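You operate a simulated robot arm through the tools that you are given. There is no shell and no other tool. Be economical: measure what you need, move in short steps, check, and stop when the job is done.

The job below is to be done with a simulated robot arm. You get a single attempt, and the scene is never put back.

JOB
Reset the clamped pipe to 13 cm and soap the yellow sponge.
Fine: open the clamp, move the orange stop, push the pipe against it, clamp again; press the sponge on the white dish and put it back.

It is judged by the outcome, as a careful person would: the job done as asked, and still so three seconds after it is handed in. It fails if anything else is knocked over, pushed out of place, dropped, spilled or broken.

ROBOT AND FRAMES
A 6-joint arm with a two-finger parallel gripper, fixed in place. Base frame: the origin is at the foot of the arm, x ahead of it, y to its left, z up; the work surface is at about z = 0.8. Units: m, degrees, N and s.
With the tool pointing down near the work surface it reaches from about 0.34 to 0.76 m from the base axis. Its first joint turns from -66.0 to 66.0 degrees. Payload 2.45 kg.
Tool frame: the origin (TCP) lies between the finger pads and is the grasp point; the fingertips stand 0.024 m ahead of it; z points along the fingers, y is the line along which they close. Largest opening 0.068 m; finger width 0.017, thickness 0.01; the body of the gripper, 0.04 by 0.07 m, starts 0.041 m behind the TCP.
Orientation is that of the tool frame in the base frame, as [roll, pitch, yaw] about the fixed x, y, z axes, in that order (R = Rz(yaw) Ry(pitch) Rx(roll)). With the fingers straight down and closing along the base's y, the tool's x points along the base's -x, its y along +y and its z along -z.

CONTROLS
- The arm moves only by the tool jog_arm. Its argument "plan" is a list of rows, each a list of 7 numbers: the shift along the base's x, y, z in m, then the turn, a rotation vector about the base's x, y, z in degrees, then the opening in per cent of the stroke, from 0 (shut) to 100 (fully open). In form: [[tx, ty, tz, rx, ry, rz, fingers], ...]. A call has 1 to 12 rows; each row is the pose to reach, as a shift and turn from the pose commanded when the call began. A row lasts 0.2 s, in which the tool goes at most 0.05 m and 8.6 degrees; a call with a longer step from one row to the next is refused whole, and so is a gripper value outside its range. A pose out of reach is approached as far as the arm can. The call stops where the force on the tool passes 60 N (or 10 N more than at its start, if that is more) or the arm is blocked; 0.2 s more then pass. The fingers move at their own pace (about 0.108 m/s each) and stop on an object; they squeeze with about 26 N. The grip force told is the motor's: it shows also when the fingers shut on nothing. Time passes only in rows, and 0.2 s behind the last, so rows that repeat a pose let the fingers close. It gives the time, the measured TCP pose, the force on the tool (base axes), the opening and the grip force at its end, in the units of the frame above (readings bear some noise), with the torque about the TCP (base axes, N m) and any sound that the robot's microphone picked up, and new pictures: "views" is both (left out), scene, wrist or none.
- Cameras (640 x 400 px; columns grow to the right, rows downward): "scene" is fixed at [0.1708, 0.4213, 1.4521]; the picture's right is [-0.69, -0.73, 0.00], its down [-0.49, 0.46, -0.75] and it looks along [0.54, -0.51, -0.67] (base axes); focal length 214 px, centre (320, 200). "wrist" rides on the gripper at [0.084, 0.011, -0.075] in the tool frame; the picture's right is [-0.13, 0.99, 0.00], its down [-0.60, -0.08, -0.79] and it looks along [-0.79, -0.10, 0.61] (tool axes); focal length 251 px, centre (320, 200). There is no depth. A picture from a camera that has moved, and an enlarged one, comes with that camera's place and axes in the base frame and with its lens.
- inspect(camera, box): a new picture of the part [left, top, right, bottom] of that camera's present view, enlarged. No time passes.
- finish_job(): hands the job in; it is judged then, once.

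Work in short steps. Places have to be worked out from the pictures, the camera data and where the tool is seen: move nearer, look again, correct. Check each grasp and each placing, and mend what went wrong. You have 120 turns and 200 pictures in all, those below and enlarged ones among them. Open the gripper and draw the arm clear of the work before you hand the job in, unless the task says otherwise; then end with one line.

The tools are called after "Call:" as name(argument=value, ...) on one line, values as JSON. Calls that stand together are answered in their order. jog_arm: Moves the arm, as the interface text tells. Its arguments: {"type":"object","properties":{"plan":{"type":"array","items":{"type":"array","items":{"type":"number"}}},"views":{"type":"string","enum":["both","scene","wrist","none"]}},"required":["plan"]} The other tools are called the same way: inspect (camera, box) takes an enlarged picture of a part of a camera's view; finish_job () hands the job in.

At the start:

```text
time: 0.0
position: [0.4735, 0.018, 1.2238]
tcp_rot: [180.0, -0.1, -179.9]
wrist_force: [0.9, 0.3, 0.2]
wrist_torque: [0.02, -0.01, -0.01]
grip_width: 0.0681
gripper_force: 0.0
```

scene: 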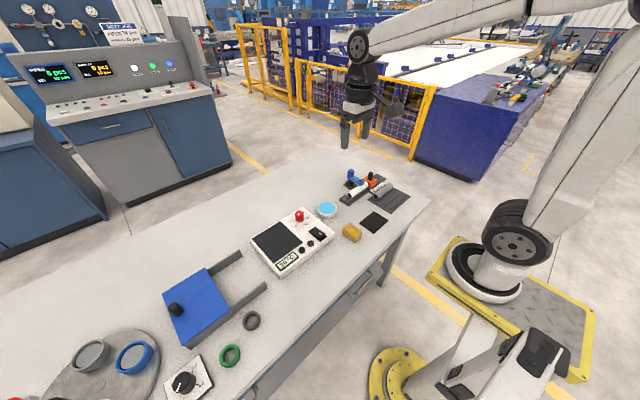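
wrist: 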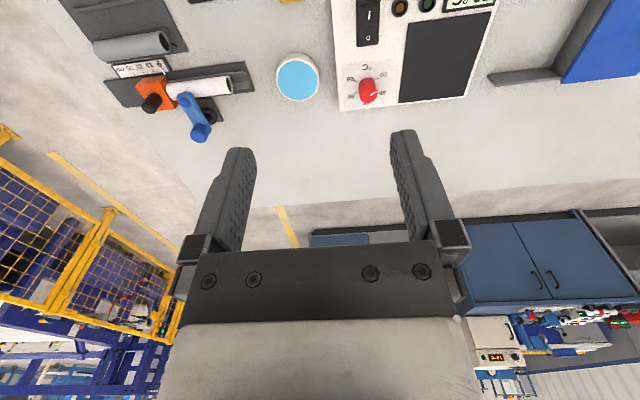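

I'll zoom in on the pipe fixture and the sponge area first.

Call:
inspect(camera="scene", box=[300, 150, 440, 250])

Call:
inspect(camera="wrist", box=[60, 0, 340, 175])

```text
4.00 times, centred on (370, 200) of scene
camera zoom: at [0.1708, 0.4213, 1.4521], right [-0.69, -0.73, 0.0], down [-0.49, 0.46, -0.75], along [0.54, -0.51, -0.67], focal length 858 px, centre (120, 200)
```

zoom: 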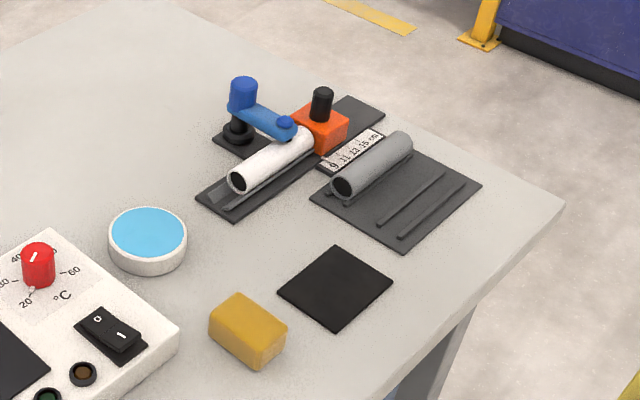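

```text
2.29 times, centred on (200, 88) of wrist
camera zoom: at [0.3887, 0.0291, 1.299], right [0.13, 0.99, 0.0], down [0.6, -0.08, 0.79], along [0.79, -0.1, -0.61], focal length 575 px, centre (594, 457)
```

zoom: 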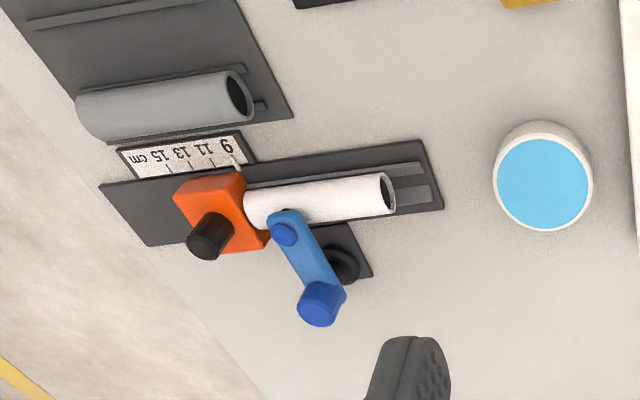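

The pipe lies along y at about x≈0.60, with its stop on the -y side. I'll move over for a closer look at the clamp and scale.

Call:
jog_arm(plan=[[0, -0.05, -0.0, 0, 0, 0, 100], [0, -0.09, -0.03, 0, 0, 0, 100], [0, -0.13, -0.06, 0, 0, 0, 100], [0, -0.17, -0.09, 0, 0, 0, 100], [-0.01, -0.21, -0.12, 0, 0, 0, 100], [-0.02, -0.22, -0.15, 0, 0, 0, 100]], views="wrist")

Call:
inspect(camera="wrist", box=[160, 20, 480, 220])

```text
refused: row 5 steps farther than a row can; nothing moved
```

```text
2.00 times, centred on (320, 120) of wrist
camera zoom: at [0.3887, 0.0291, 1.299], right [0.13, 0.99, 0.0], down [0.6, -0.08, 0.79], along [0.79, -0.1, -0.61], focal length 503 px, centre (320, 360)
```

zoom: 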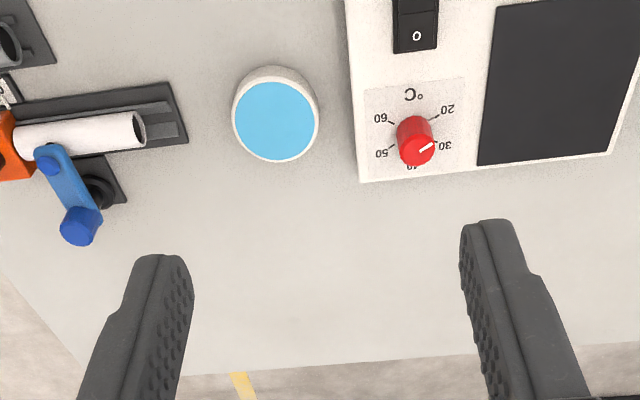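

Step was slightly too long; I'll re-send with smaller steps.

Call:
jog_arm(plan=[[0, -0.035, -0.025, 0, 0, 0, 100], [0, -0.07, -0.05, 0, 0, 0, 100], [0, -0.105, -0.075, 0, 0, 0, 100], [0, -0.14, -0.1, 0, 0, 0, 100], [-0.01, -0.175, -0.125, 0, 0, 0, 100], [-0.02, -0.21, -0.15, 0, 0, 0, 100], [-0.02, -0.21, -0.15, 0, 0, 0, 100]], views="wrist")

```text
time: 1.6
position: [0.4518, -0.192, 1.0715]
tcp_rot: [179.9, 0.0, 179.9]
wrist_force: [1.1, 0.5, -0.5]
wrist_torque: [-0.01, -0.01, -0.02]
grip_width: 0.0677
gripper_force: 0.0
camera wrist: at [0.367, -0.1809, 1.146], right [0.13, 0.99, 0.0], down [0.6, -0.08, 0.79], along [0.79, -0.1, -0.61], focal length 251 px, centre (320, 200)
```

wrist: 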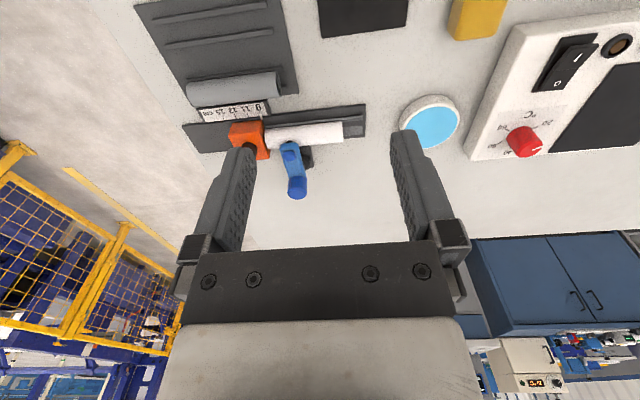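

Call:
inspect(camera="wrist", box=[170, 70, 380, 202])

```text
3.03 times, centred on (275, 136) of wrist
camera zoom: at [0.367, -0.1809, 1.146], right [0.13, 0.99, 0.0], down [0.6, -0.08, 0.79], along [0.79, -0.1, -0.61], focal length 762 px, centre (456, 394)
```

zoom: 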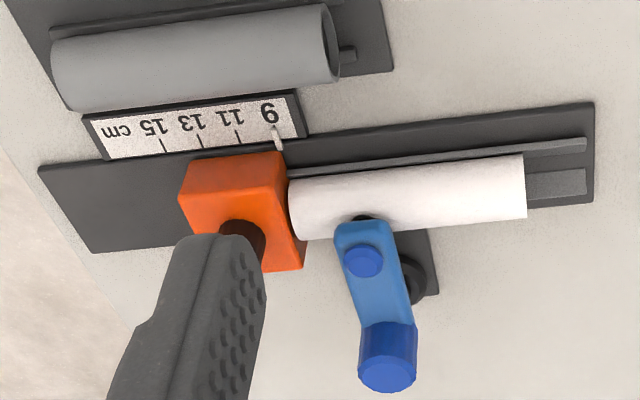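

Call:
inspect(camera="scene", box=[340, 164, 388, 194])

```text
13.33 times, centred on (364, 179) of scene
camera zoom: at [0.1708, 0.4213, 1.4521], right [-0.69, -0.73, 0.0], down [-0.49, 0.46, -0.75], along [0.54, -0.51, -0.67], focal length 2860 px, centre (-267, 480)
```

zoom: 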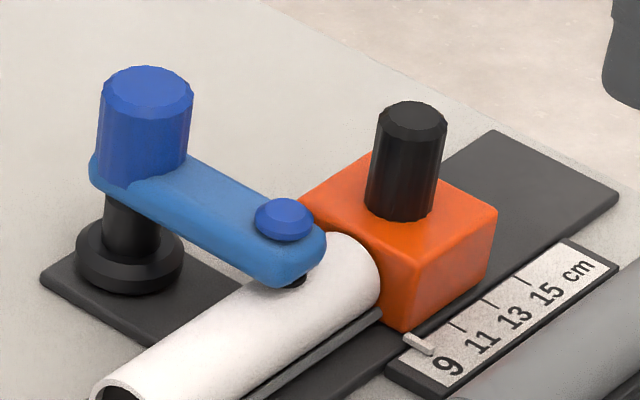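

The clamp is a swing arm on a post at about (0.676,-0.257), with a knob on top at z≈0.885. The stop is at about (0.60,-0.307) and its pointer reads 9. I'll hover over the clamp knob to check that estimate.

Call:
jog_arm(plan=[[0.035, -0.01, -0.015, 0, 0, 0, 100], [0.07, -0.02, -0.03, 0, 0, 0, 100], [0.105, -0.03, -0.05, 0, 0, 0, 100], [0.14, -0.04, -0.07, 0, 0, 0, 100], [0.175, -0.05, -0.09, 0, 0, 0, 100], [0.205, -0.06, -0.11, 0, 0, 0, 100], [0.224, -0.065, -0.13, 0, 0, 0, 100], [0.224, -0.065, -0.13, 0, 0, 0, 100]])

Call:
inspect(camera="scene", box=[320, 140, 416, 200])

```text
time: 3.4
position: [0.6775, -0.2575, 0.9433]
tcp_rot: [179.9, 0.1, 179.9]
wrist_force: [0.1, -0.7, -0.7]
wrist_torque: [-0.02, 0.02, -0.01]
grip_width: 0.0682
gripper_force: 0.1
camera wrist: at [0.5928, -0.2469, 1.0184], right [0.13, 0.99, 0.0], down [0.6, -0.08, 0.79], along [0.79, -0.1, -0.61], focal length 251 px, centre (320, 200)
```

scene: 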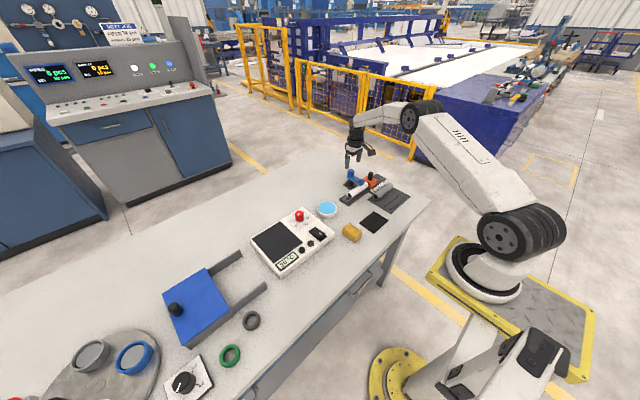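
wrist: 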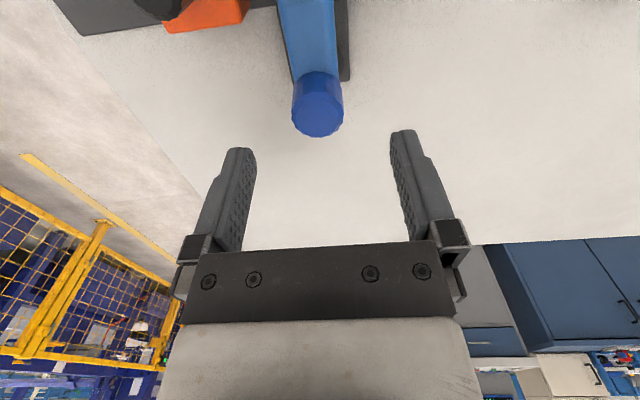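

```text
6.67 times, centred on (368, 170) of scene
camera zoom: at [0.1708, 0.4213, 1.4521], right [-0.69, -0.73, 0.0], down [-0.49, 0.46, -0.75], along [0.54, -0.51, -0.67], focal length 1430 px, centre (0, 400)
```

zoom: 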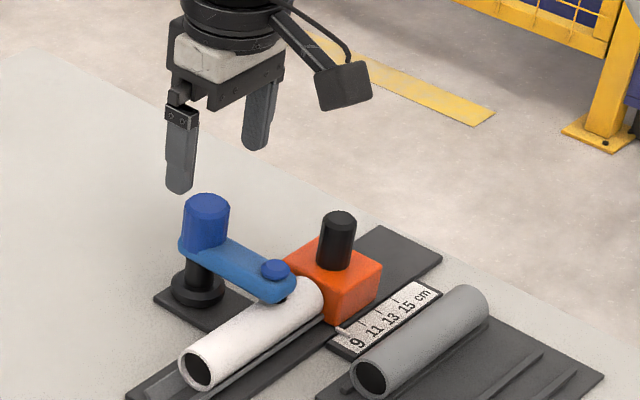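

The knob lines up with the gripper centre. I'll descend around the knob and close.

Call:
jog_arm(plan=[[0.002, -0.001, -0.03, 0, 0, 0, 100], [0.004, -0.001, -0.055, 0, 0, 0, 100], [0.004, -0.001, -0.073, 0, 0, 0, 100], [0.004, -0.001, -0.073, 0, 0, 0, 40], [0.004, -0.001, -0.073, 0, 0, 0, 20], [0.004, -0.001, -0.073, 0, 0, 0, 20]])

Call:
inspect(camera="scene", box=[320, 140, 416, 200])

```text
time: 4.8
position: [0.683, -0.2605, 0.8713]
tcp_rot: [-180.0, 0.1, 179.9]
wrist_force: [3.2, -16.5, -4.7]
wrist_torque: [0.51, -0.52, 0.05]
grip_width: 0.032
gripper_force: 44.7
camera wrist: at [0.5978, -0.2489, 0.9464], right [0.13, 0.99, 0.0], down [0.6, -0.08, 0.79], along [0.79, -0.1, -0.61], focal length 251 px, centre (320, 200)
```

scene: 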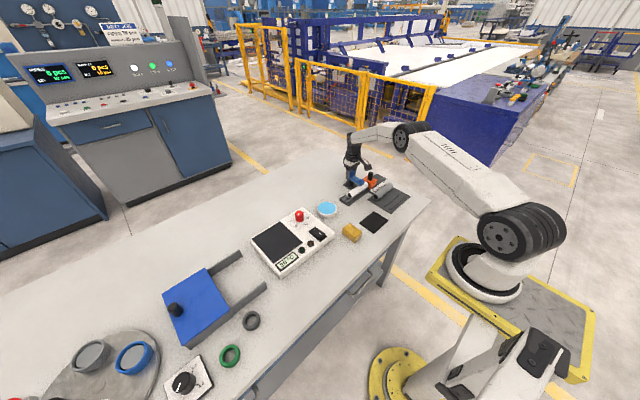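
wrist: 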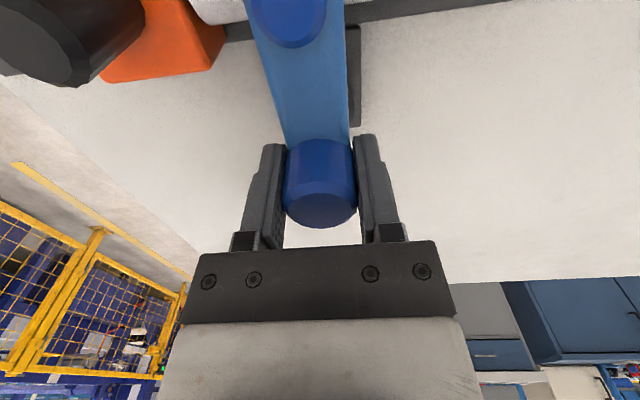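

```text
6.67 times, centred on (368, 170) of scene
camera zoom: at [0.171, 0.4208, 1.4522], right [-0.69, -0.73, 0.0], down [-0.49, 0.46, -0.74], along [0.54, -0.51, -0.67], focal length 1430 px, centre (0, 400)
```

zoom: 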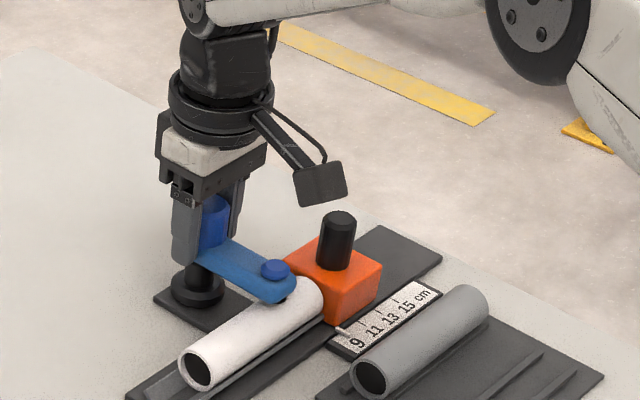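

The knob is held at 0.032 m. I'll try turning it a little so the arm swings toward +y, away from the stop.

Call:
jog_arm(plan=[[0, -0.002, 0, 0, 0, -4, 20], [0, -0.002, 0, 0, 0, -10, 20], [0, -0.002, 0, 0, 0, -15, 20]])

Call:
inspect(camera="scene", box=[320, 140, 416, 200])

```text
time: 5.6
position: [0.682, -0.2605, 0.8712]
tcp_rot: [-179.8, 0.1, 165.4]
wrist_force: [6.5, -12.3, -0.3]
wrist_torque: [-0.26, 0.19, 2.01]
grip_width: 0.0351
gripper_force: 45.2
camera wrist: at [0.6025, -0.2279, 0.9468], right [0.38, 0.93, 0.0], down [0.56, -0.23, 0.79], along [0.73, -0.3, -0.61], focal length 251 px, centre (320, 200)
```

scene: 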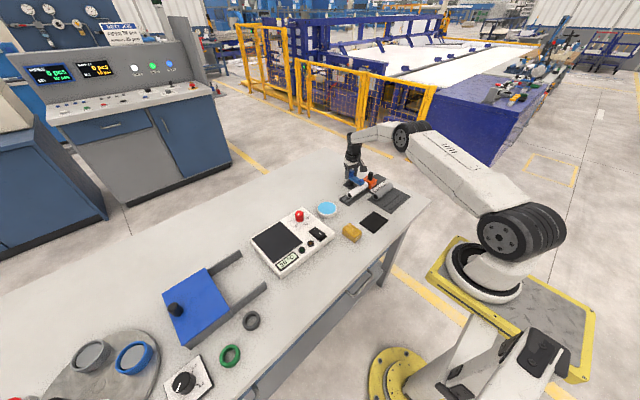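
wrist: 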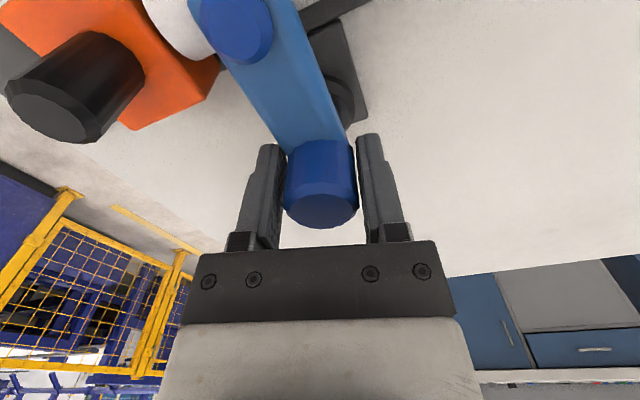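

```text
6.67 times, centred on (368, 170) of scene
camera zoom: at [0.1709, 0.421, 1.4522], right [-0.69, -0.73, 0.0], down [-0.49, 0.46, -0.74], along [0.54, -0.51, -0.67], focal length 1430 px, centre (0, 400)
```

zoom: 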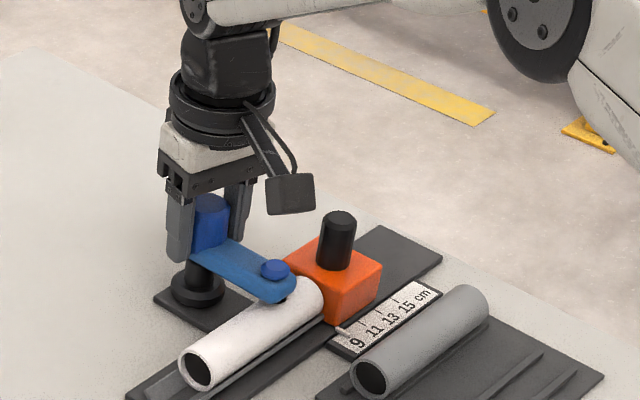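

At 2 N·m the arm did not swing that way. I'll return to zero and test the other direction gently.

Call:
jog_arm(plan=[[0, 0, 0, 0, 0, 8, 20], [0, 0, 0, 0, 0, 15, 20], [0, 0, 0, 0, 0, 20, 20], [0, 0, 0, 0, 0, 25, 20]], views="none")

Call:
inspect(camera="scene", box=[320, 140, 416, 200])

```text
time: 6.6
position: [0.6808, -0.2595, 0.8718]
tcp_rot: [-180.0, 0.1, -169.9]
wrist_force: [-6.1, -7.0, 7.2]
wrist_torque: [-0.59, -0.37, -0.03]
grip_width: 0.032
gripper_force: 44.9
```

```text
6.67 times, centred on (368, 170) of scene
camera zoom: at [0.1704, 0.4212, 1.4522], right [-0.69, -0.73, 0.0], down [-0.49, 0.46, -0.75], along [0.54, -0.51, -0.67], focal length 1430 px, centre (0, 400)
```

zoom: 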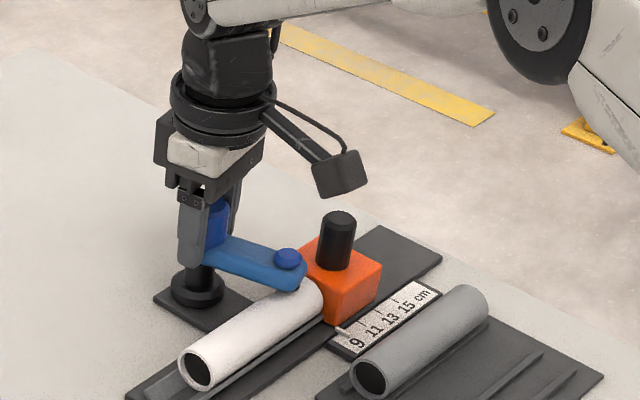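

The arm swings freely in the + direction, so that's the opening way. I'll continue in small turns, watching torque and the stop.

Call:
jog_arm(plan=[[0, 0, 0, 0, 0, 6, 20], [0, 0, 0, 0, 0, 12, 20], [0, 0, 0, 0, 0, 18, 20]], views="wrist")

Call:
inspect(camera="scene", box=[320, 140, 416, 200])

```text
time: 7.4
position: [0.6804, -0.2613, 0.8695]
tcp_rot: [-179.9, 0.1, -151.9]
wrist_force: [4.8, -17.9, 4.8]
wrist_torque: [0.42, 0.81, -0.1]
grip_width: 0.0317
gripper_force: 45.0
camera wrist: at [0.6013, -0.2909, 0.9466], right [-0.35, 0.94, 0.0], down [0.57, 0.22, 0.79], along [0.74, 0.28, -0.61], focal length 251 px, centre (320, 200)
```

wrist: 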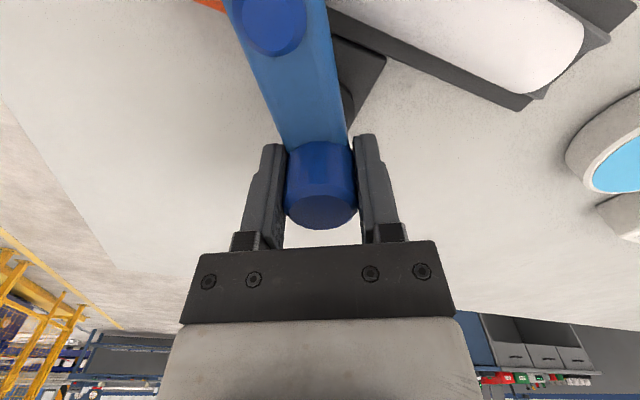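

```text
6.67 times, centred on (368, 170) of scene
camera zoom: at [0.1708, 0.4209, 1.4522], right [-0.69, -0.73, 0.0], down [-0.49, 0.46, -0.74], along [0.54, -0.51, -0.67], focal length 1430 px, centre (0, 400)
```

zoom: 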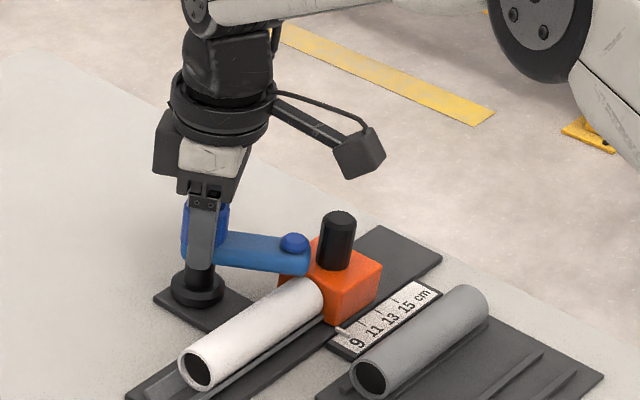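

Low torque, clear of the stop. I'll continue the swing to about 85°.

Call:
jog_arm(plan=[[0, 0.001, 0, 0, 0, 8, 20], [0, 0.001, 0, 0, 0, 16, 20], [0, 0.001, 0, 0, 0, 24, 20], [0, 0.001, 0, 0, 0, 32, 20], [0, 0.001, 0, 0, 0, 40, 20], [0, 0.001, 0, 0, 0, 48, 20]], views="wrist")

Call:
inspect(camera="scene", box=[320, 140, 416, 200])

```text
time: 8.8
position: [0.6823, -0.2625, 0.8718]
tcp_rot: [-179.5, -0.1, -104.0]
wrist_force: [19.9, -35.8, 0.1]
wrist_torque: [0.97, 0.63, -0.07]
grip_width: 0.0319
gripper_force: 45.2
camera wrist: at [0.6506, -0.3405, 0.9468], right [-0.93, 0.37, -0.01], down [0.22, 0.57, 0.79], along [0.29, 0.74, -0.61], focal length 251 px, centre (320, 200)
```

wrist: 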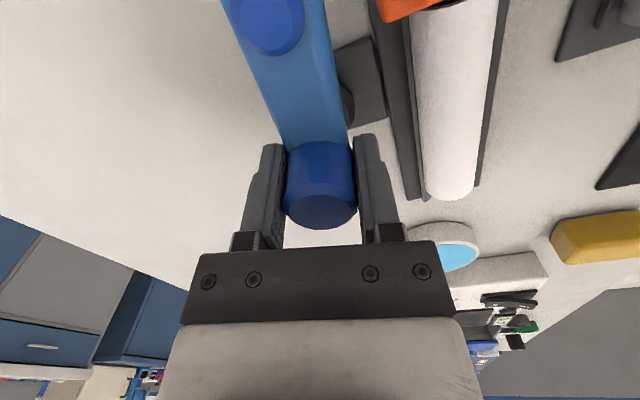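

```text
6.67 times, centred on (368, 170) of scene
camera zoom: at [0.1713, 0.4204, 1.4523], right [-0.69, -0.73, 0.0], down [-0.49, 0.46, -0.74], along [0.54, -0.51, -0.67], focal length 1430 px, centre (0, 400)
```

zoom: 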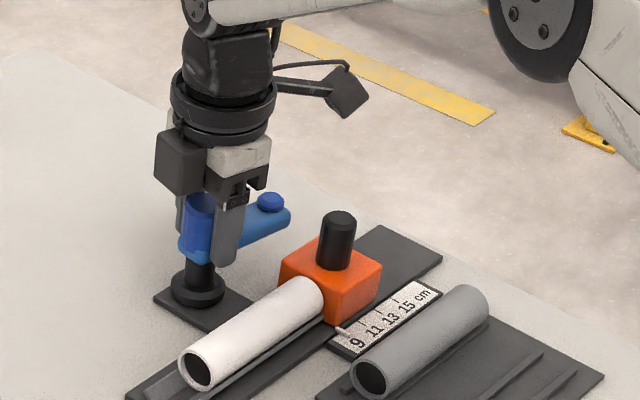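

The arm is swung about 75°, clear of the pipe. I'll relieve the side load, turn a bit more, and release.

Call:
jog_arm(plan=[[0.002, -0.004, 0, 0, 0, 7, 20], [0.002, -0.004, 0, 0, 0, 14, 20], [0.002, -0.004, 0, 0, 0, 14, 20]], views="none")

Call:
inspect(camera="scene", box=[320, 140, 416, 200])

```text
time: 9.6
position: [0.6833, -0.2607, 0.8722]
tcp_rot: [179.9, 0.2, -89.9]
wrist_force: [-4.9, 0.6, 12.7]
wrist_torque: [-0.06, -0.65, -0.41]
grip_width: 0.0321
gripper_force: 44.7
```

```text
6.67 times, centred on (368, 170) of scene
camera zoom: at [0.1703, 0.4215, 1.4521], right [-0.69, -0.73, 0.0], down [-0.49, 0.46, -0.75], along [0.54, -0.51, -0.67], focal length 1430 px, centre (0, 400)
```

zoom: 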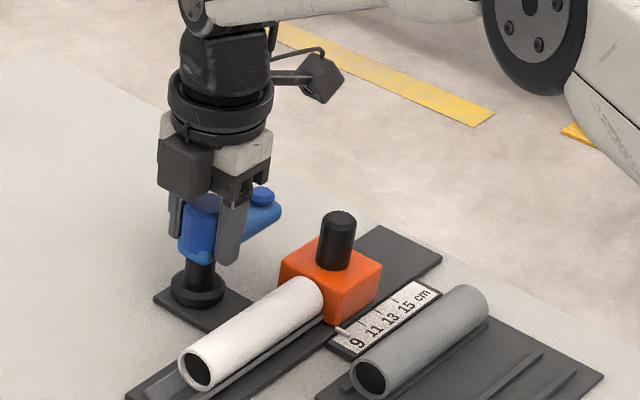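

Force is low now and the clamp is open. I'll release, rise straight up and turn the gripper back while rising.

Call:
jog_arm(plan=[[0, 0, 0, 0, 0, 0, 60], [0, 0, 0, 0, 0, 0, 70], [0, 0, 0.04, 0, 0, 0, 70], [0, 0, 0.08, 0, 0, 0, 70], [-0.02, -0.01, 0.1, 0, 0, -8, 70], [-0.04, -0.02, 0.11, 0, 0, -16, 70], [-0.06, -0.03, 0.11, 0, 0, -24, 70], [-0.08, -0.045, 0.11, 0, 0, -32, 70], [-0.08, -0.045, 0.11, 0, 0, -40, 70], [-0.08, -0.045, 0.11, 0, 0, -48, 70], [-0.08, -0.045, 0.11, 0, 0, -56, 70], [-0.08, -0.045, 0.11, 0, 0, -64, 70]], views="none")

Call:
inspect(camera="scene", box=[320, 140, 416, 200])

```text
time: 12.2
position: [0.6026, -0.3089, 0.9801]
tcp_rot: [180.0, 0.0, -154.1]
wrist_force: [-1.3, 0.3, 1.2]
wrist_torque: [0.02, -0.01, 0.0]
grip_width: 0.0475
gripper_force: 0.1
```

```text
6.67 times, centred on (368, 170) of scene
camera zoom: at [0.1708, 0.4213, 1.4521], right [-0.69, -0.73, 0.0], down [-0.49, 0.46, -0.75], along [0.54, -0.51, -0.67], focal length 1430 px, centre (0, 400)
```

zoom: 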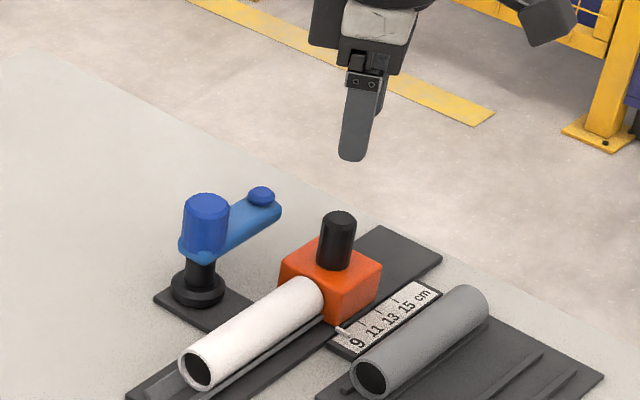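

The clamp stays open. I'll straighten the gripper above the stop and look.

Call:
jog_arm(plan=[[0, 0, 0, 0, 0, -8, 70], [0, 0, 0, 0, 0, -16, 70], [0, 0, 0, 0, 0, -24, 70], [0, 0, -0.01, 0, 0, -26, 70], [0, 0, -0.02, 0, 0, -26, 70]], views="wrist")

Call:
inspect(camera="wrist", box=[160, 0, 480, 200])

Call:
inspect(camera="scene", box=[320, 140, 416, 200])

```text
time: 13.4
position: [0.6036, -0.3083, 0.961]
tcp_rot: [180.0, 0.0, 179.9]
wrist_force: [-0.3, 0.1, -0.3]
wrist_torque: [0.04, -0.01, -0.02]
grip_width: 0.0474
gripper_force: 0.1
camera wrist: at [0.5185, -0.2974, 1.036], right [0.13, 0.99, 0.0], down [0.6, -0.08, 0.79], along [0.79, -0.1, -0.61], focal length 251 px, centre (320, 200)
```

wrist: 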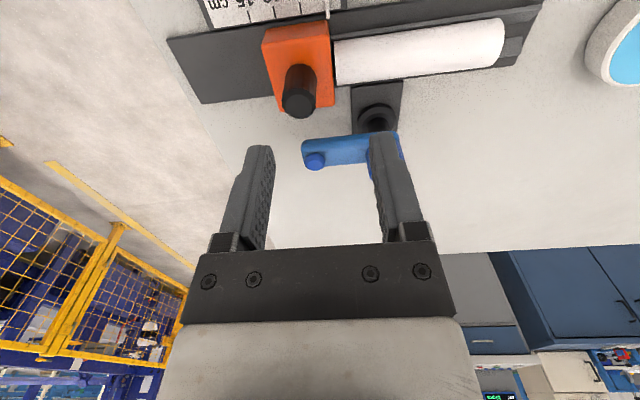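

```text
2.00 times, centred on (320, 100) of wrist
camera zoom: at [0.5185, -0.2974, 1.036], right [0.13, 0.99, 0.0], down [0.6, -0.08, 0.79], along [0.79, -0.1, -0.61], focal length 503 px, centre (320, 400)
```

zoom: 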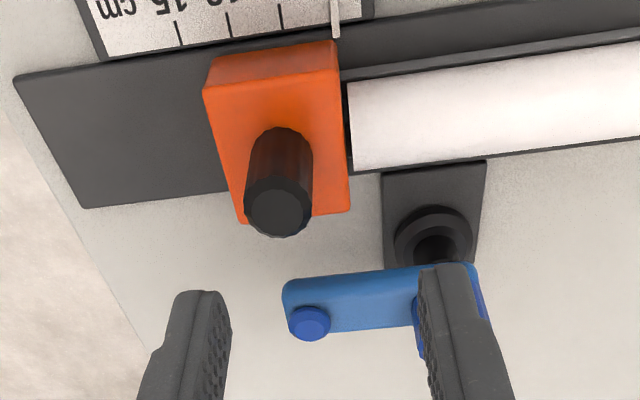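

```text
6.67 times, centred on (368, 170) of scene
camera zoom: at [0.1708, 0.4213, 1.4521], right [-0.69, -0.73, 0.0], down [-0.49, 0.46, -0.75], along [0.54, -0.51, -0.67], focal length 1430 px, centre (0, 400)
```

zoom: 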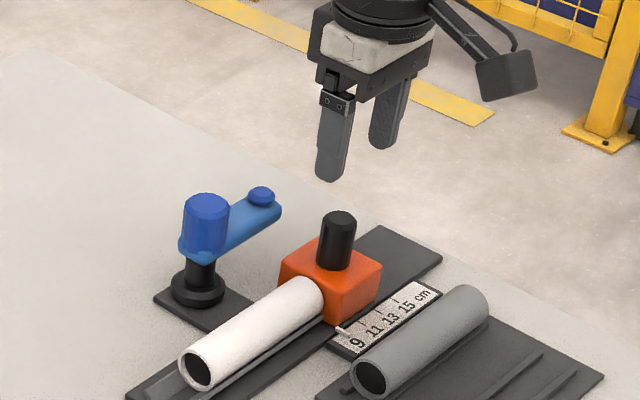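

I put the stop's knob at about (0.610,-0.321), top z≈0.88. I'll go down over it and grip.

Call:
jog_arm(plan=[[0.0065, -0.0127, -0.02, 0, 0, 0, 100], [0.0065, -0.0127, -0.05, 0, 0, 0, 100], [0.0065, -0.0127, -0.075, 0, 0, 0, 100], [0.0065, -0.0127, -0.092, 0, 0, 0, 100]], views="wrist")

Call:
inspect(camera="scene", box=[320, 140, 416, 200])

```text
time: 14.4
position: [0.61, -0.3215, 0.8672]
tcp_rot: [180.0, 0.0, -180.0]
wrist_force: [0.2, -0.6, 0.7]
wrist_torque: [-0.01, -0.01, 0.03]
grip_width: 0.068
gripper_force: 0.1
camera wrist: at [0.5256, -0.3107, 0.9425], right [0.13, 0.99, 0.0], down [0.6, -0.08, 0.79], along [0.79, -0.1, -0.61], focal length 251 px, centre (320, 200)
```

wrist: 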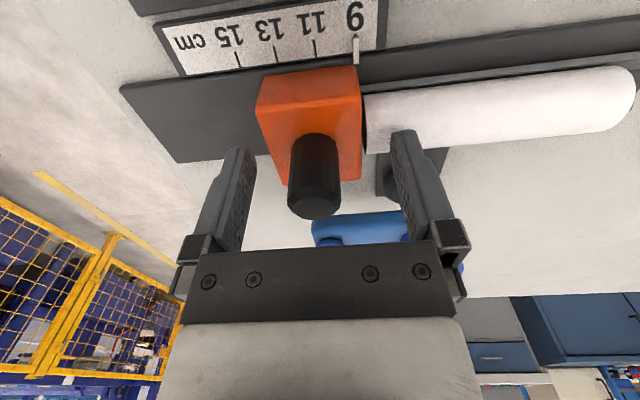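

```text
6.67 times, centred on (368, 170) of scene
camera zoom: at [0.1708, 0.4213, 1.4521], right [-0.69, -0.73, 0.0], down [-0.49, 0.46, -0.75], along [0.54, -0.51, -0.67], focal length 1430 px, centre (0, 400)
```

zoom: 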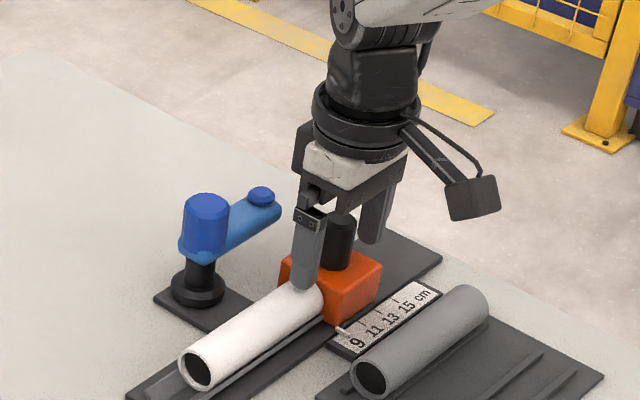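

No contact so far. I'll close on the knob; fingertips should pass just above the block's top.

Call:
jog_arm(plan=[[0, 0, 0, 0, 0, 0, 50], [0, 0, 0, 0, 0, 0, 10], [0, 0, 0, 0, 0, 0, 10]], views="wrist")

Call:
inspect(camera="wrist", box=[160, 0, 480, 200])

```text
time: 15.2
position: [0.6092, -0.324, 0.8672]
tcp_rot: [-179.7, 0.2, 179.9]
wrist_force: [3.9, -32.0, -10.6]
wrist_torque: [0.47, -0.86, -0.13]
grip_width: 0.0239
gripper_force: 40.2
camera wrist: at [0.5251, -0.3135, 0.9424], right [0.13, 0.99, 0.0], down [0.6, -0.08, 0.8], along [0.79, -0.11, -0.61], focal length 251 px, centre (320, 200)
```

wrist: 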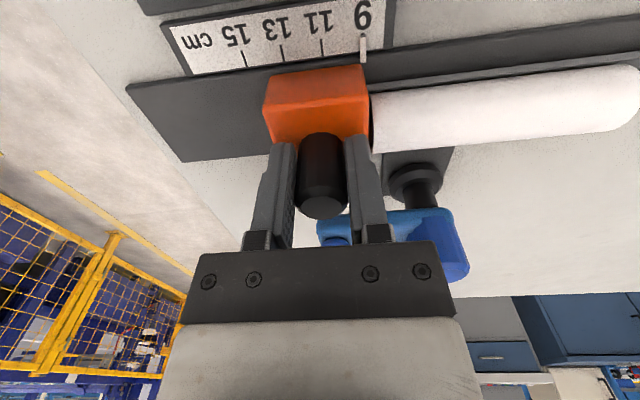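

```text
2.00 times, centred on (320, 100) of wrist
camera zoom: at [0.5251, -0.3135, 0.9424], right [0.13, 0.99, 0.0], down [0.6, -0.08, 0.8], along [0.79, -0.11, -0.61], focal length 503 px, centre (320, 400)
```

zoom: 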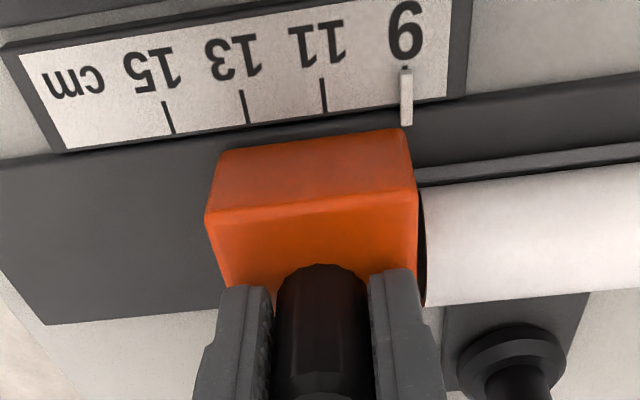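

Gripped (0.024 m). The pointer sits at 9 and ticks are about 2 cm apart. I'll slide it 1 cm toward -y to learn how it moves.

Call:
jog_arm(plan=[[0, -0.005, 0, 0, 0, 0, 10], [0, -0.01, 0, 0, 0, 0, 10], [0, -0.014, 0, 0, 0, 0, 10]], views="wrist")

Call:
inspect(camera="wrist", box=[160, 0, 480, 200])

```text
time: 16.0
position: [0.6095, -0.3329, 0.8669]
tcp_rot: [179.9, -0.1, -179.9]
wrist_force: [7.3, 2.4, -3.0]
wrist_torque: [-0.61, 1.09, -0.09]
grip_width: 0.024
gripper_force: 40.4
camera wrist: at [0.5255, -0.3223, 0.9429], right [0.13, 0.99, 0.0], down [0.6, -0.08, 0.79], along [0.79, -0.1, -0.61], focal length 251 px, centre (320, 200)
```

wrist: 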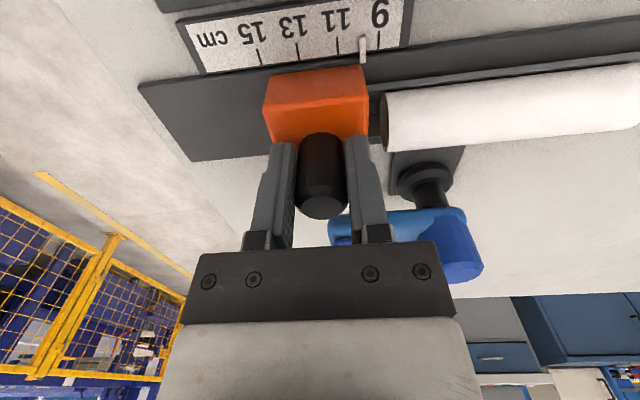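

```text
2.00 times, centred on (320, 100) of wrist
camera zoom: at [0.5255, -0.3223, 0.9429], right [0.13, 0.99, 0.0], down [0.6, -0.08, 0.79], along [0.79, -0.1, -0.61], focal length 503 px, centre (320, 400)
```

zoom: 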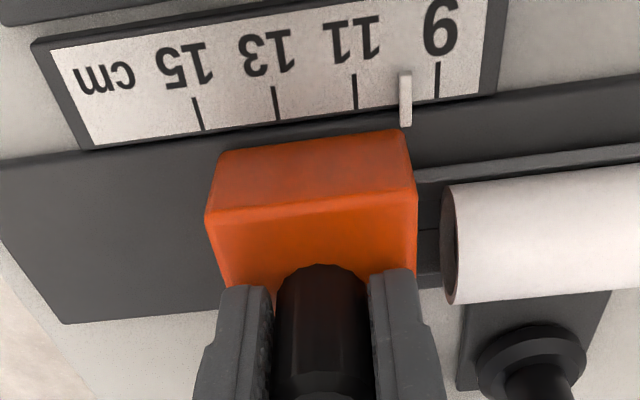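

It slides freely. I'll move 3 cm more and read the pointer against the 13 mark.

Call:
jog_arm(plan=[[0, -0.01, 0, 0, 0, 0, 10], [0, -0.02, 0, 0, 0, 0, 10], [0, -0.03, 0, 0, 0, 0, 10], [0, -0.03, 0, 0, 0, 0, 10]], views="wrist")

Call:
inspect(camera="wrist", box=[280, 0, 440, 100])

Call:
inspect(camera="scene", box=[360, 164, 408, 194])

```text
time: 17.0
position: [0.6097, -0.3646, 0.8673]
tcp_rot: [180.0, 0.0, -180.0]
wrist_force: [6.2, -1.1, -18.4]
wrist_torque: [-0.66, -0.97, 0.0]
grip_width: 0.0237
gripper_force: 39.6
camera wrist: at [0.5253, -0.3539, 0.943], right [0.13, 0.99, 0.0], down [0.6, -0.08, 0.79], along [0.79, -0.1, -0.61], focal length 251 px, centre (320, 200)
```

wrist: 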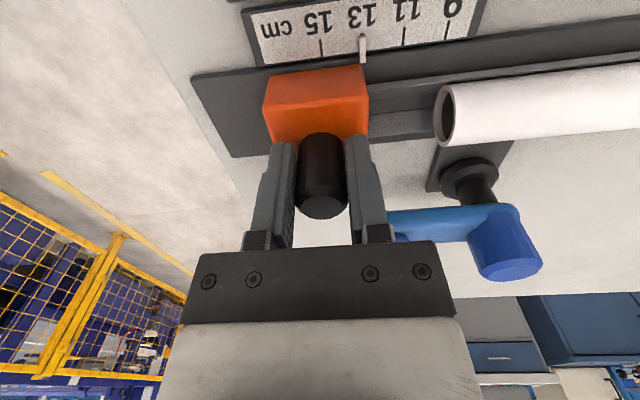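

```text
4.00 times, centred on (360, 50) of wrist
camera zoom: at [0.5253, -0.3539, 0.943], right [0.13, 0.99, 0.0], down [0.6, -0.08, 0.79], along [0.79, -0.1, -0.61], focal length 1006 px, centre (160, 800)
```

zoom: 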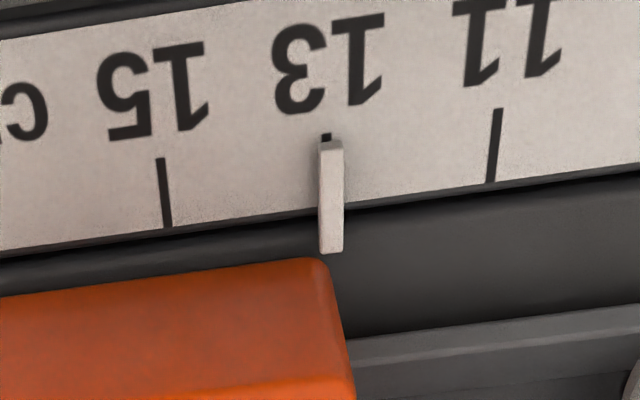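

```text
13.33 times, centred on (384, 179) of scene
camera zoom: at [0.1713, 0.421, 1.4521], right [-0.69, -0.73, 0.0], down [-0.49, 0.46, -0.74], along [0.54, -0.51, -0.67], focal length 2860 px, centre (-533, 480)
```

zoom: 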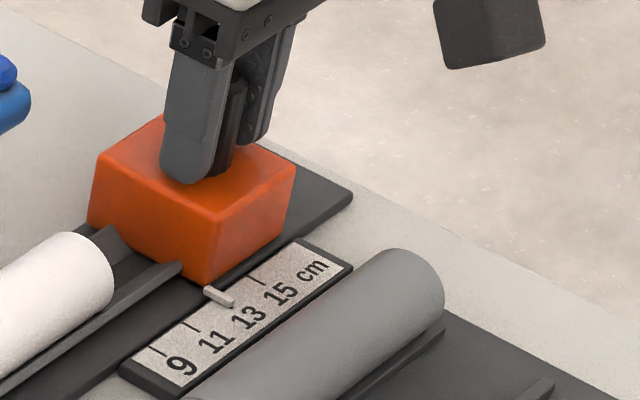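

The pointer sits on the 13 tick to within about 0.5 mm. I'll release the stop and rise.

Call:
jog_arm(plan=[[0, 0, 0, 0, 0, 0, 30], [0, 0, 0, 0, 0, 0, 60], [0, 0, 0, 0, 0, 0, 60], [0, 0, 0.04, 0, 0, 0, 60], [0, 0, 0.08, 0, 0, 0, 60], [0, 0, 0.12, 0, 0, 0, 60]], views="wrist")

Call:
inspect(camera="wrist", box=[220, 0, 540, 200])

Call:
inspect(camera="scene", box=[335, 160, 415, 210])

```text
time: 18.4
position: [0.6097, -0.3659, 0.9877]
tcp_rot: [180.0, 0.1, 179.9]
wrist_force: [0.0, -0.8, -0.4]
wrist_torque: [-0.03, -0.02, 0.05]
grip_width: 0.0407
gripper_force: 0.1
camera wrist: at [0.5253, -0.3541, 1.0643], right [0.13, 0.99, 0.0], down [0.6, -0.08, 0.79], along [0.79, -0.1, -0.61], focal length 251 px, centre (320, 200)
```

wrist: 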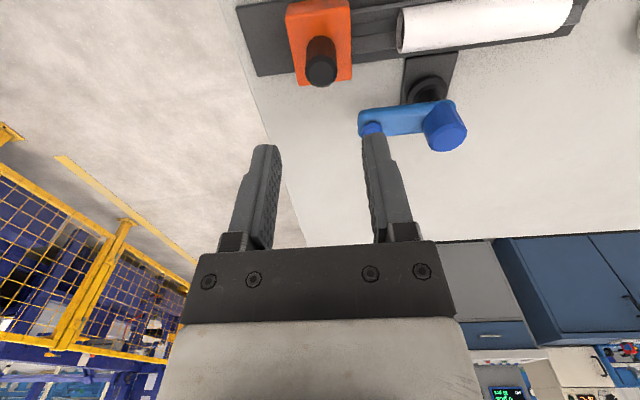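

```text
2.00 times, centred on (380, 100) of wrist
camera zoom: at [0.5253, -0.3541, 1.0643], right [0.13, 0.99, 0.0], down [0.6, -0.08, 0.79], along [0.79, -0.1, -0.61], focal length 503 px, centre (200, 400)
```

zoom: 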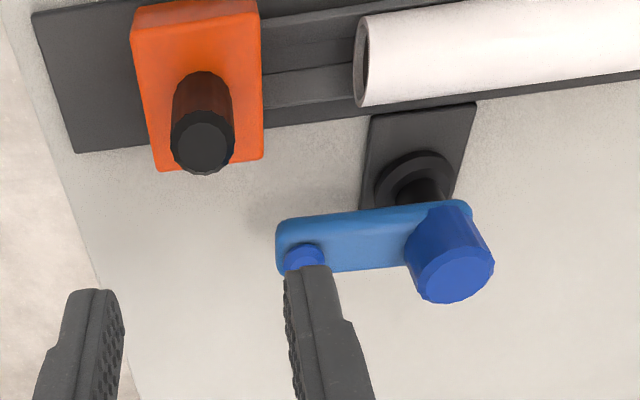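

```text
8.00 times, centred on (375, 185) of scene
camera zoom: at [0.1707, 0.4213, 1.4521], right [-0.69, -0.73, 0.0], down [-0.49, 0.46, -0.75], along [0.54, -0.51, -0.67], focal length 1716 px, centre (-120, 320)
```

zoom: 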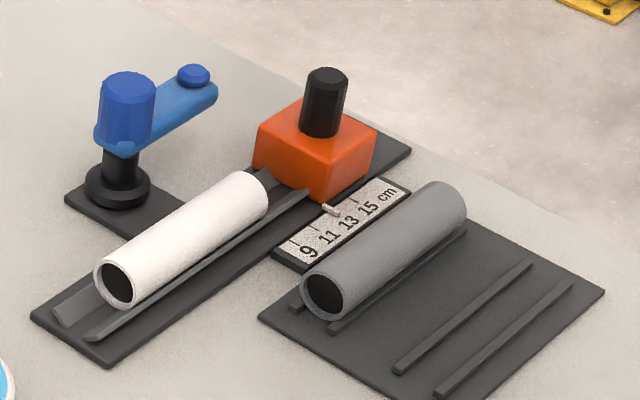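

The stop stays put. Next I'll push the pipe from its +y end (about y=-0.178, x=0.61). I'll go there turning the tool 90° so both slightly opened fingers meet the rim.

Call:
jog_arm(plan=[[0, 0.022, 0, 0, 0, -8, 60], [0, 0.044, 0, 0, 0, -16, 60], [0, 0.066, 0, 0, 0, -24, 50], [0, 0.088, 0, 0, 0, -32, 40], [0, 0.11, 0, 0, 0, -40, 30], [0, 0.132, 0, 0, 0, -48, 21], [0, 0.154, 0, 0, 0, -56, 21], [0, 0.176, 0, 0, 0, -64, 21], [0, 0.198, 0, 0, 0, -72, 21], [0, 0.22, 0, 0, 0, -80, 21], [0, 0.24, 0, 0, 0, -88, 21], [0, 0.246, 0, 0, 0, -90, 21]], views="wrist")

Call:
inspect(camera="wrist", box=[160, 0, 480, 200])

```text
time: 21.0
position: [0.6095, -0.1181, 0.988]
tcp_rot: [-180.0, 0.0, 89.9]
wrist_force: [-0.1, -0.5, 0.2]
wrist_torque: [0.01, -0.02, -0.01]
grip_width: 0.0144
gripper_force: 0.1
camera wrist: at [0.6202, -0.0343, 1.0634], right [0.99, -0.13, 0.0], down [-0.08, -0.6, 0.79], along [-0.1, -0.79, -0.61], focal length 251 px, centre (320, 200)
```

wrist: 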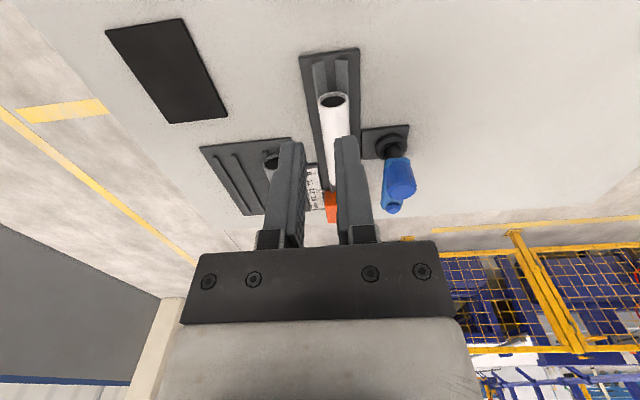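

```text
2.00 times, centred on (320, 100) of wrist
camera zoom: at [0.6202, -0.0343, 1.0634], right [0.99, -0.13, 0.0], down [-0.08, -0.6, 0.79], along [-0.1, -0.79, -0.61], focal length 503 px, centre (320, 400)
```

zoom: 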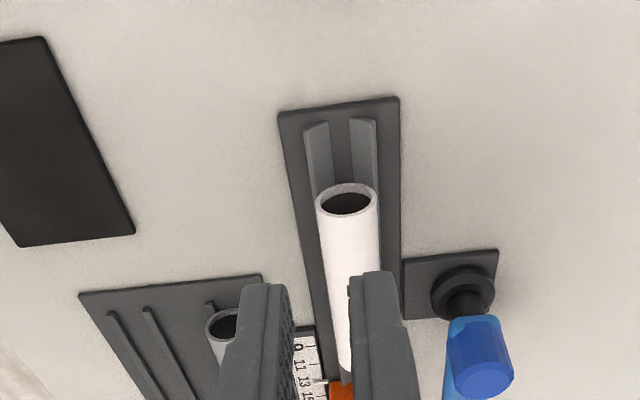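

Pipe end face is at about (0.615,-0.18), OD ≈0.032, axis z≈0.824. I'll descend just in front of it with fingers about 18 mm apart.

Call:
jog_arm(plan=[[0.004, -0.01, -0.035, 0, 0, 0, 26], [0.004, -0.02, -0.07, 0, 0, 0, 26], [0.004, -0.025, -0.105, 0, 0, 0, 26], [0.004, -0.03, -0.125, 0, 0, 0, 26], [0.004, -0.03, -0.138, 0, 0, 0, 26], [0.004, -0.03, -0.138, 0, 0, 0, 26]], views="wrist")

Call:
inspect(camera="wrist", box=[160, 50, 480, 250])

Call:
inspect(camera="scene", box=[335, 160, 415, 210])

```text
time: 22.4
position: [0.6126, -0.1503, 0.8506]
tcp_rot: [-179.9, 0.0, 90.0]
wrist_force: [0.5, -0.1, -0.5]
wrist_torque: [-0.02, 0.03, 0.02]
grip_width: 0.0176
gripper_force: 0.1
camera wrist: at [0.6231, -0.0653, 0.9265], right [0.99, -0.13, 0.0], down [-0.08, -0.6, 0.79], along [-0.1, -0.79, -0.61], focal length 251 px, centre (320, 200)
```

wrist: 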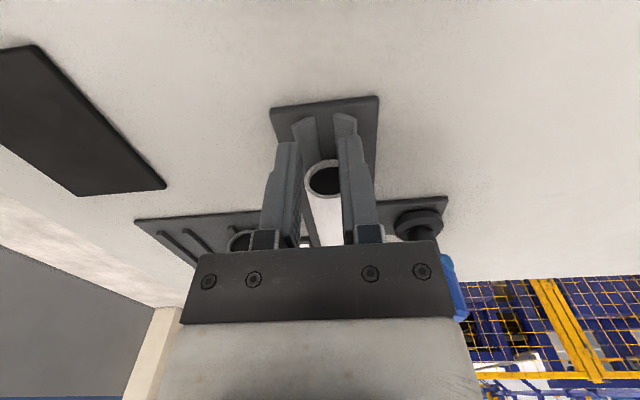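

```text
2.00 times, centred on (320, 150) of wrist
camera zoom: at [0.6231, -0.0653, 0.9265], right [0.99, -0.13, 0.0], down [-0.08, -0.6, 0.79], along [-0.1, -0.79, -0.61], focal length 503 px, centre (320, 300)
```

zoom: 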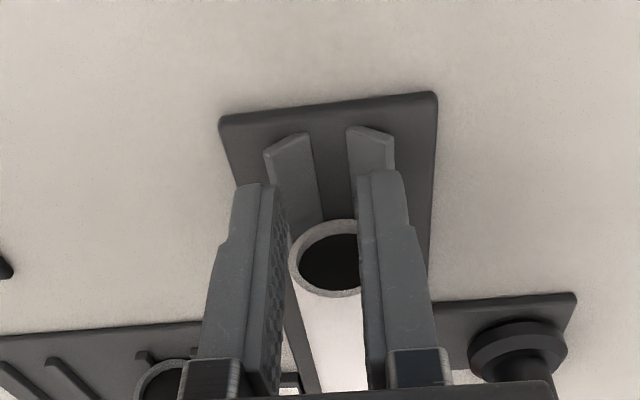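

```text
8.00 times, centred on (375, 185) of scene
camera zoom: at [0.1708, 0.4213, 1.4521], right [-0.69, -0.73, 0.0], down [-0.49, 0.46, -0.75], along [0.54, -0.51, -0.67], focal length 1716 px, centre (-120, 320)
```

zoom: 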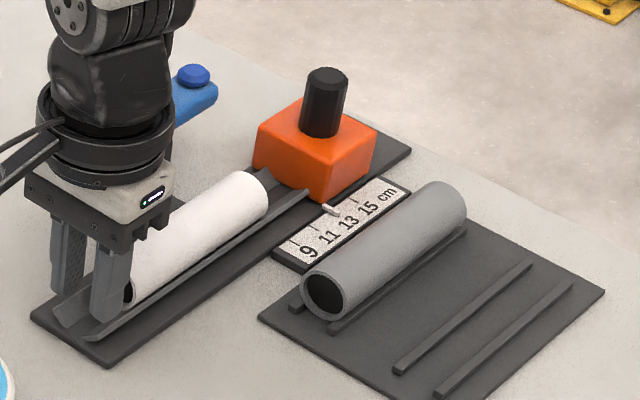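

Well aligned (pipe axis x≈0.612, z≈0.823). I'll push toward -y, stopping about 6 mm short of the expected contact.

Call:
jog_arm(plan=[[0, -0.01, 0, 0, 0, 0, 26], [0, -0.018, 0, 0, 0, 0, 26], [0, -0.025, 0, 0, 0, 0, 26], [0, -0.032, 0, 0, 0, 0, 26], [0, -0.039, 0, 0, 0, 0, 26], [0, -0.046, 0, 0, 0, 0, 26], [0, -0.053, 0, 0, 0, 0, 26]], views="wrist")

Call:
inspect(camera="scene", box=[335, 160, 415, 210])

```text
time: 24.0
position: [0.6134, -0.2018, 0.851]
tcp_rot: [-179.9, -0.1, 90.1]
wrist_force: [0.2, 0.3, 0.3]
wrist_torque: [-0.04, -0.02, -0.03]
grip_width: 0.0177
gripper_force: 0.0
camera wrist: at [0.6236, -0.1184, 0.9261], right [0.99, -0.13, 0.0], down [-0.08, -0.6, 0.79], along [-0.1, -0.79, -0.61], focal length 251 px, centre (320, 200)
```

wrist: 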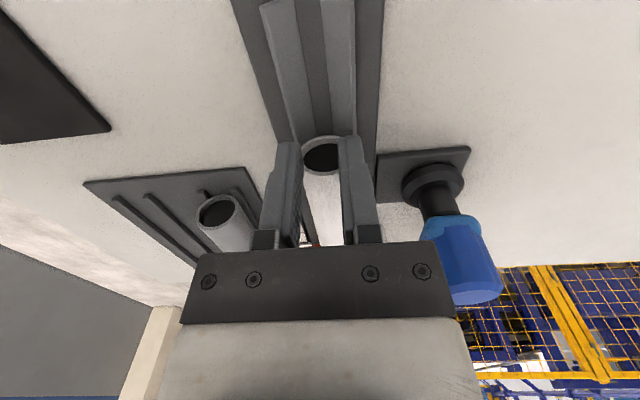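

```text
8.00 times, centred on (375, 185) of scene
camera zoom: at [0.1708, 0.4213, 1.4521], right [-0.69, -0.73, 0.0], down [-0.49, 0.46, -0.75], along [0.54, -0.51, -0.67], focal length 1716 px, centre (-120, 320)
```

zoom: 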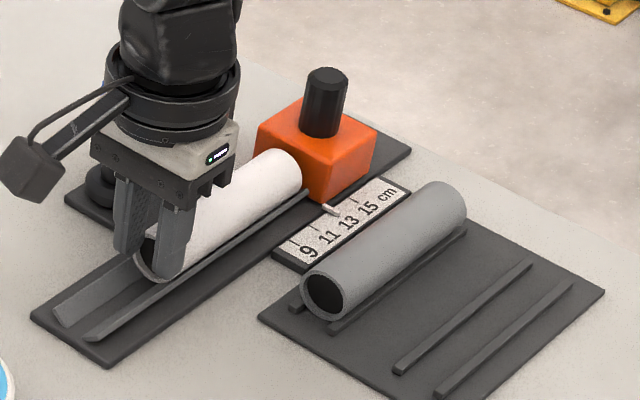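

The pipe moves along and is nearly at the stop. I'll push in fine steps and watch the force.

Call:
jog_arm(plan=[[0, -0.0015, 0, 0, 0, 0, 26], [0, -0.003, 0, 0, 0, 0, 26], [0, -0.0045, 0, 0, 0, 0, 26]], views="none")

Call:
inspect(camera="scene", box=[360, 164, 408, 194])

```text
time: 24.8
position: [0.6134, -0.2063, 0.8504]
tcp_rot: [-180.0, 0.1, 90.0]
wrist_force: [0.3, 0.2, 0.2]
wrist_torque: [-0.03, 0.0, -0.05]
grip_width: 0.0177
gripper_force: 0.0
```

```text
13.33 times, centred on (384, 179) of scene
camera zoom: at [0.1708, 0.4213, 1.4521], right [-0.69, -0.73, 0.0], down [-0.49, 0.46, -0.75], along [0.54, -0.51, -0.67], focal length 2860 px, centre (-533, 480)
```

zoom: 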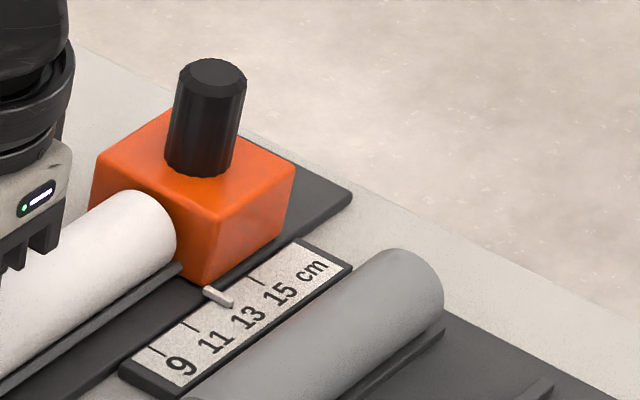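

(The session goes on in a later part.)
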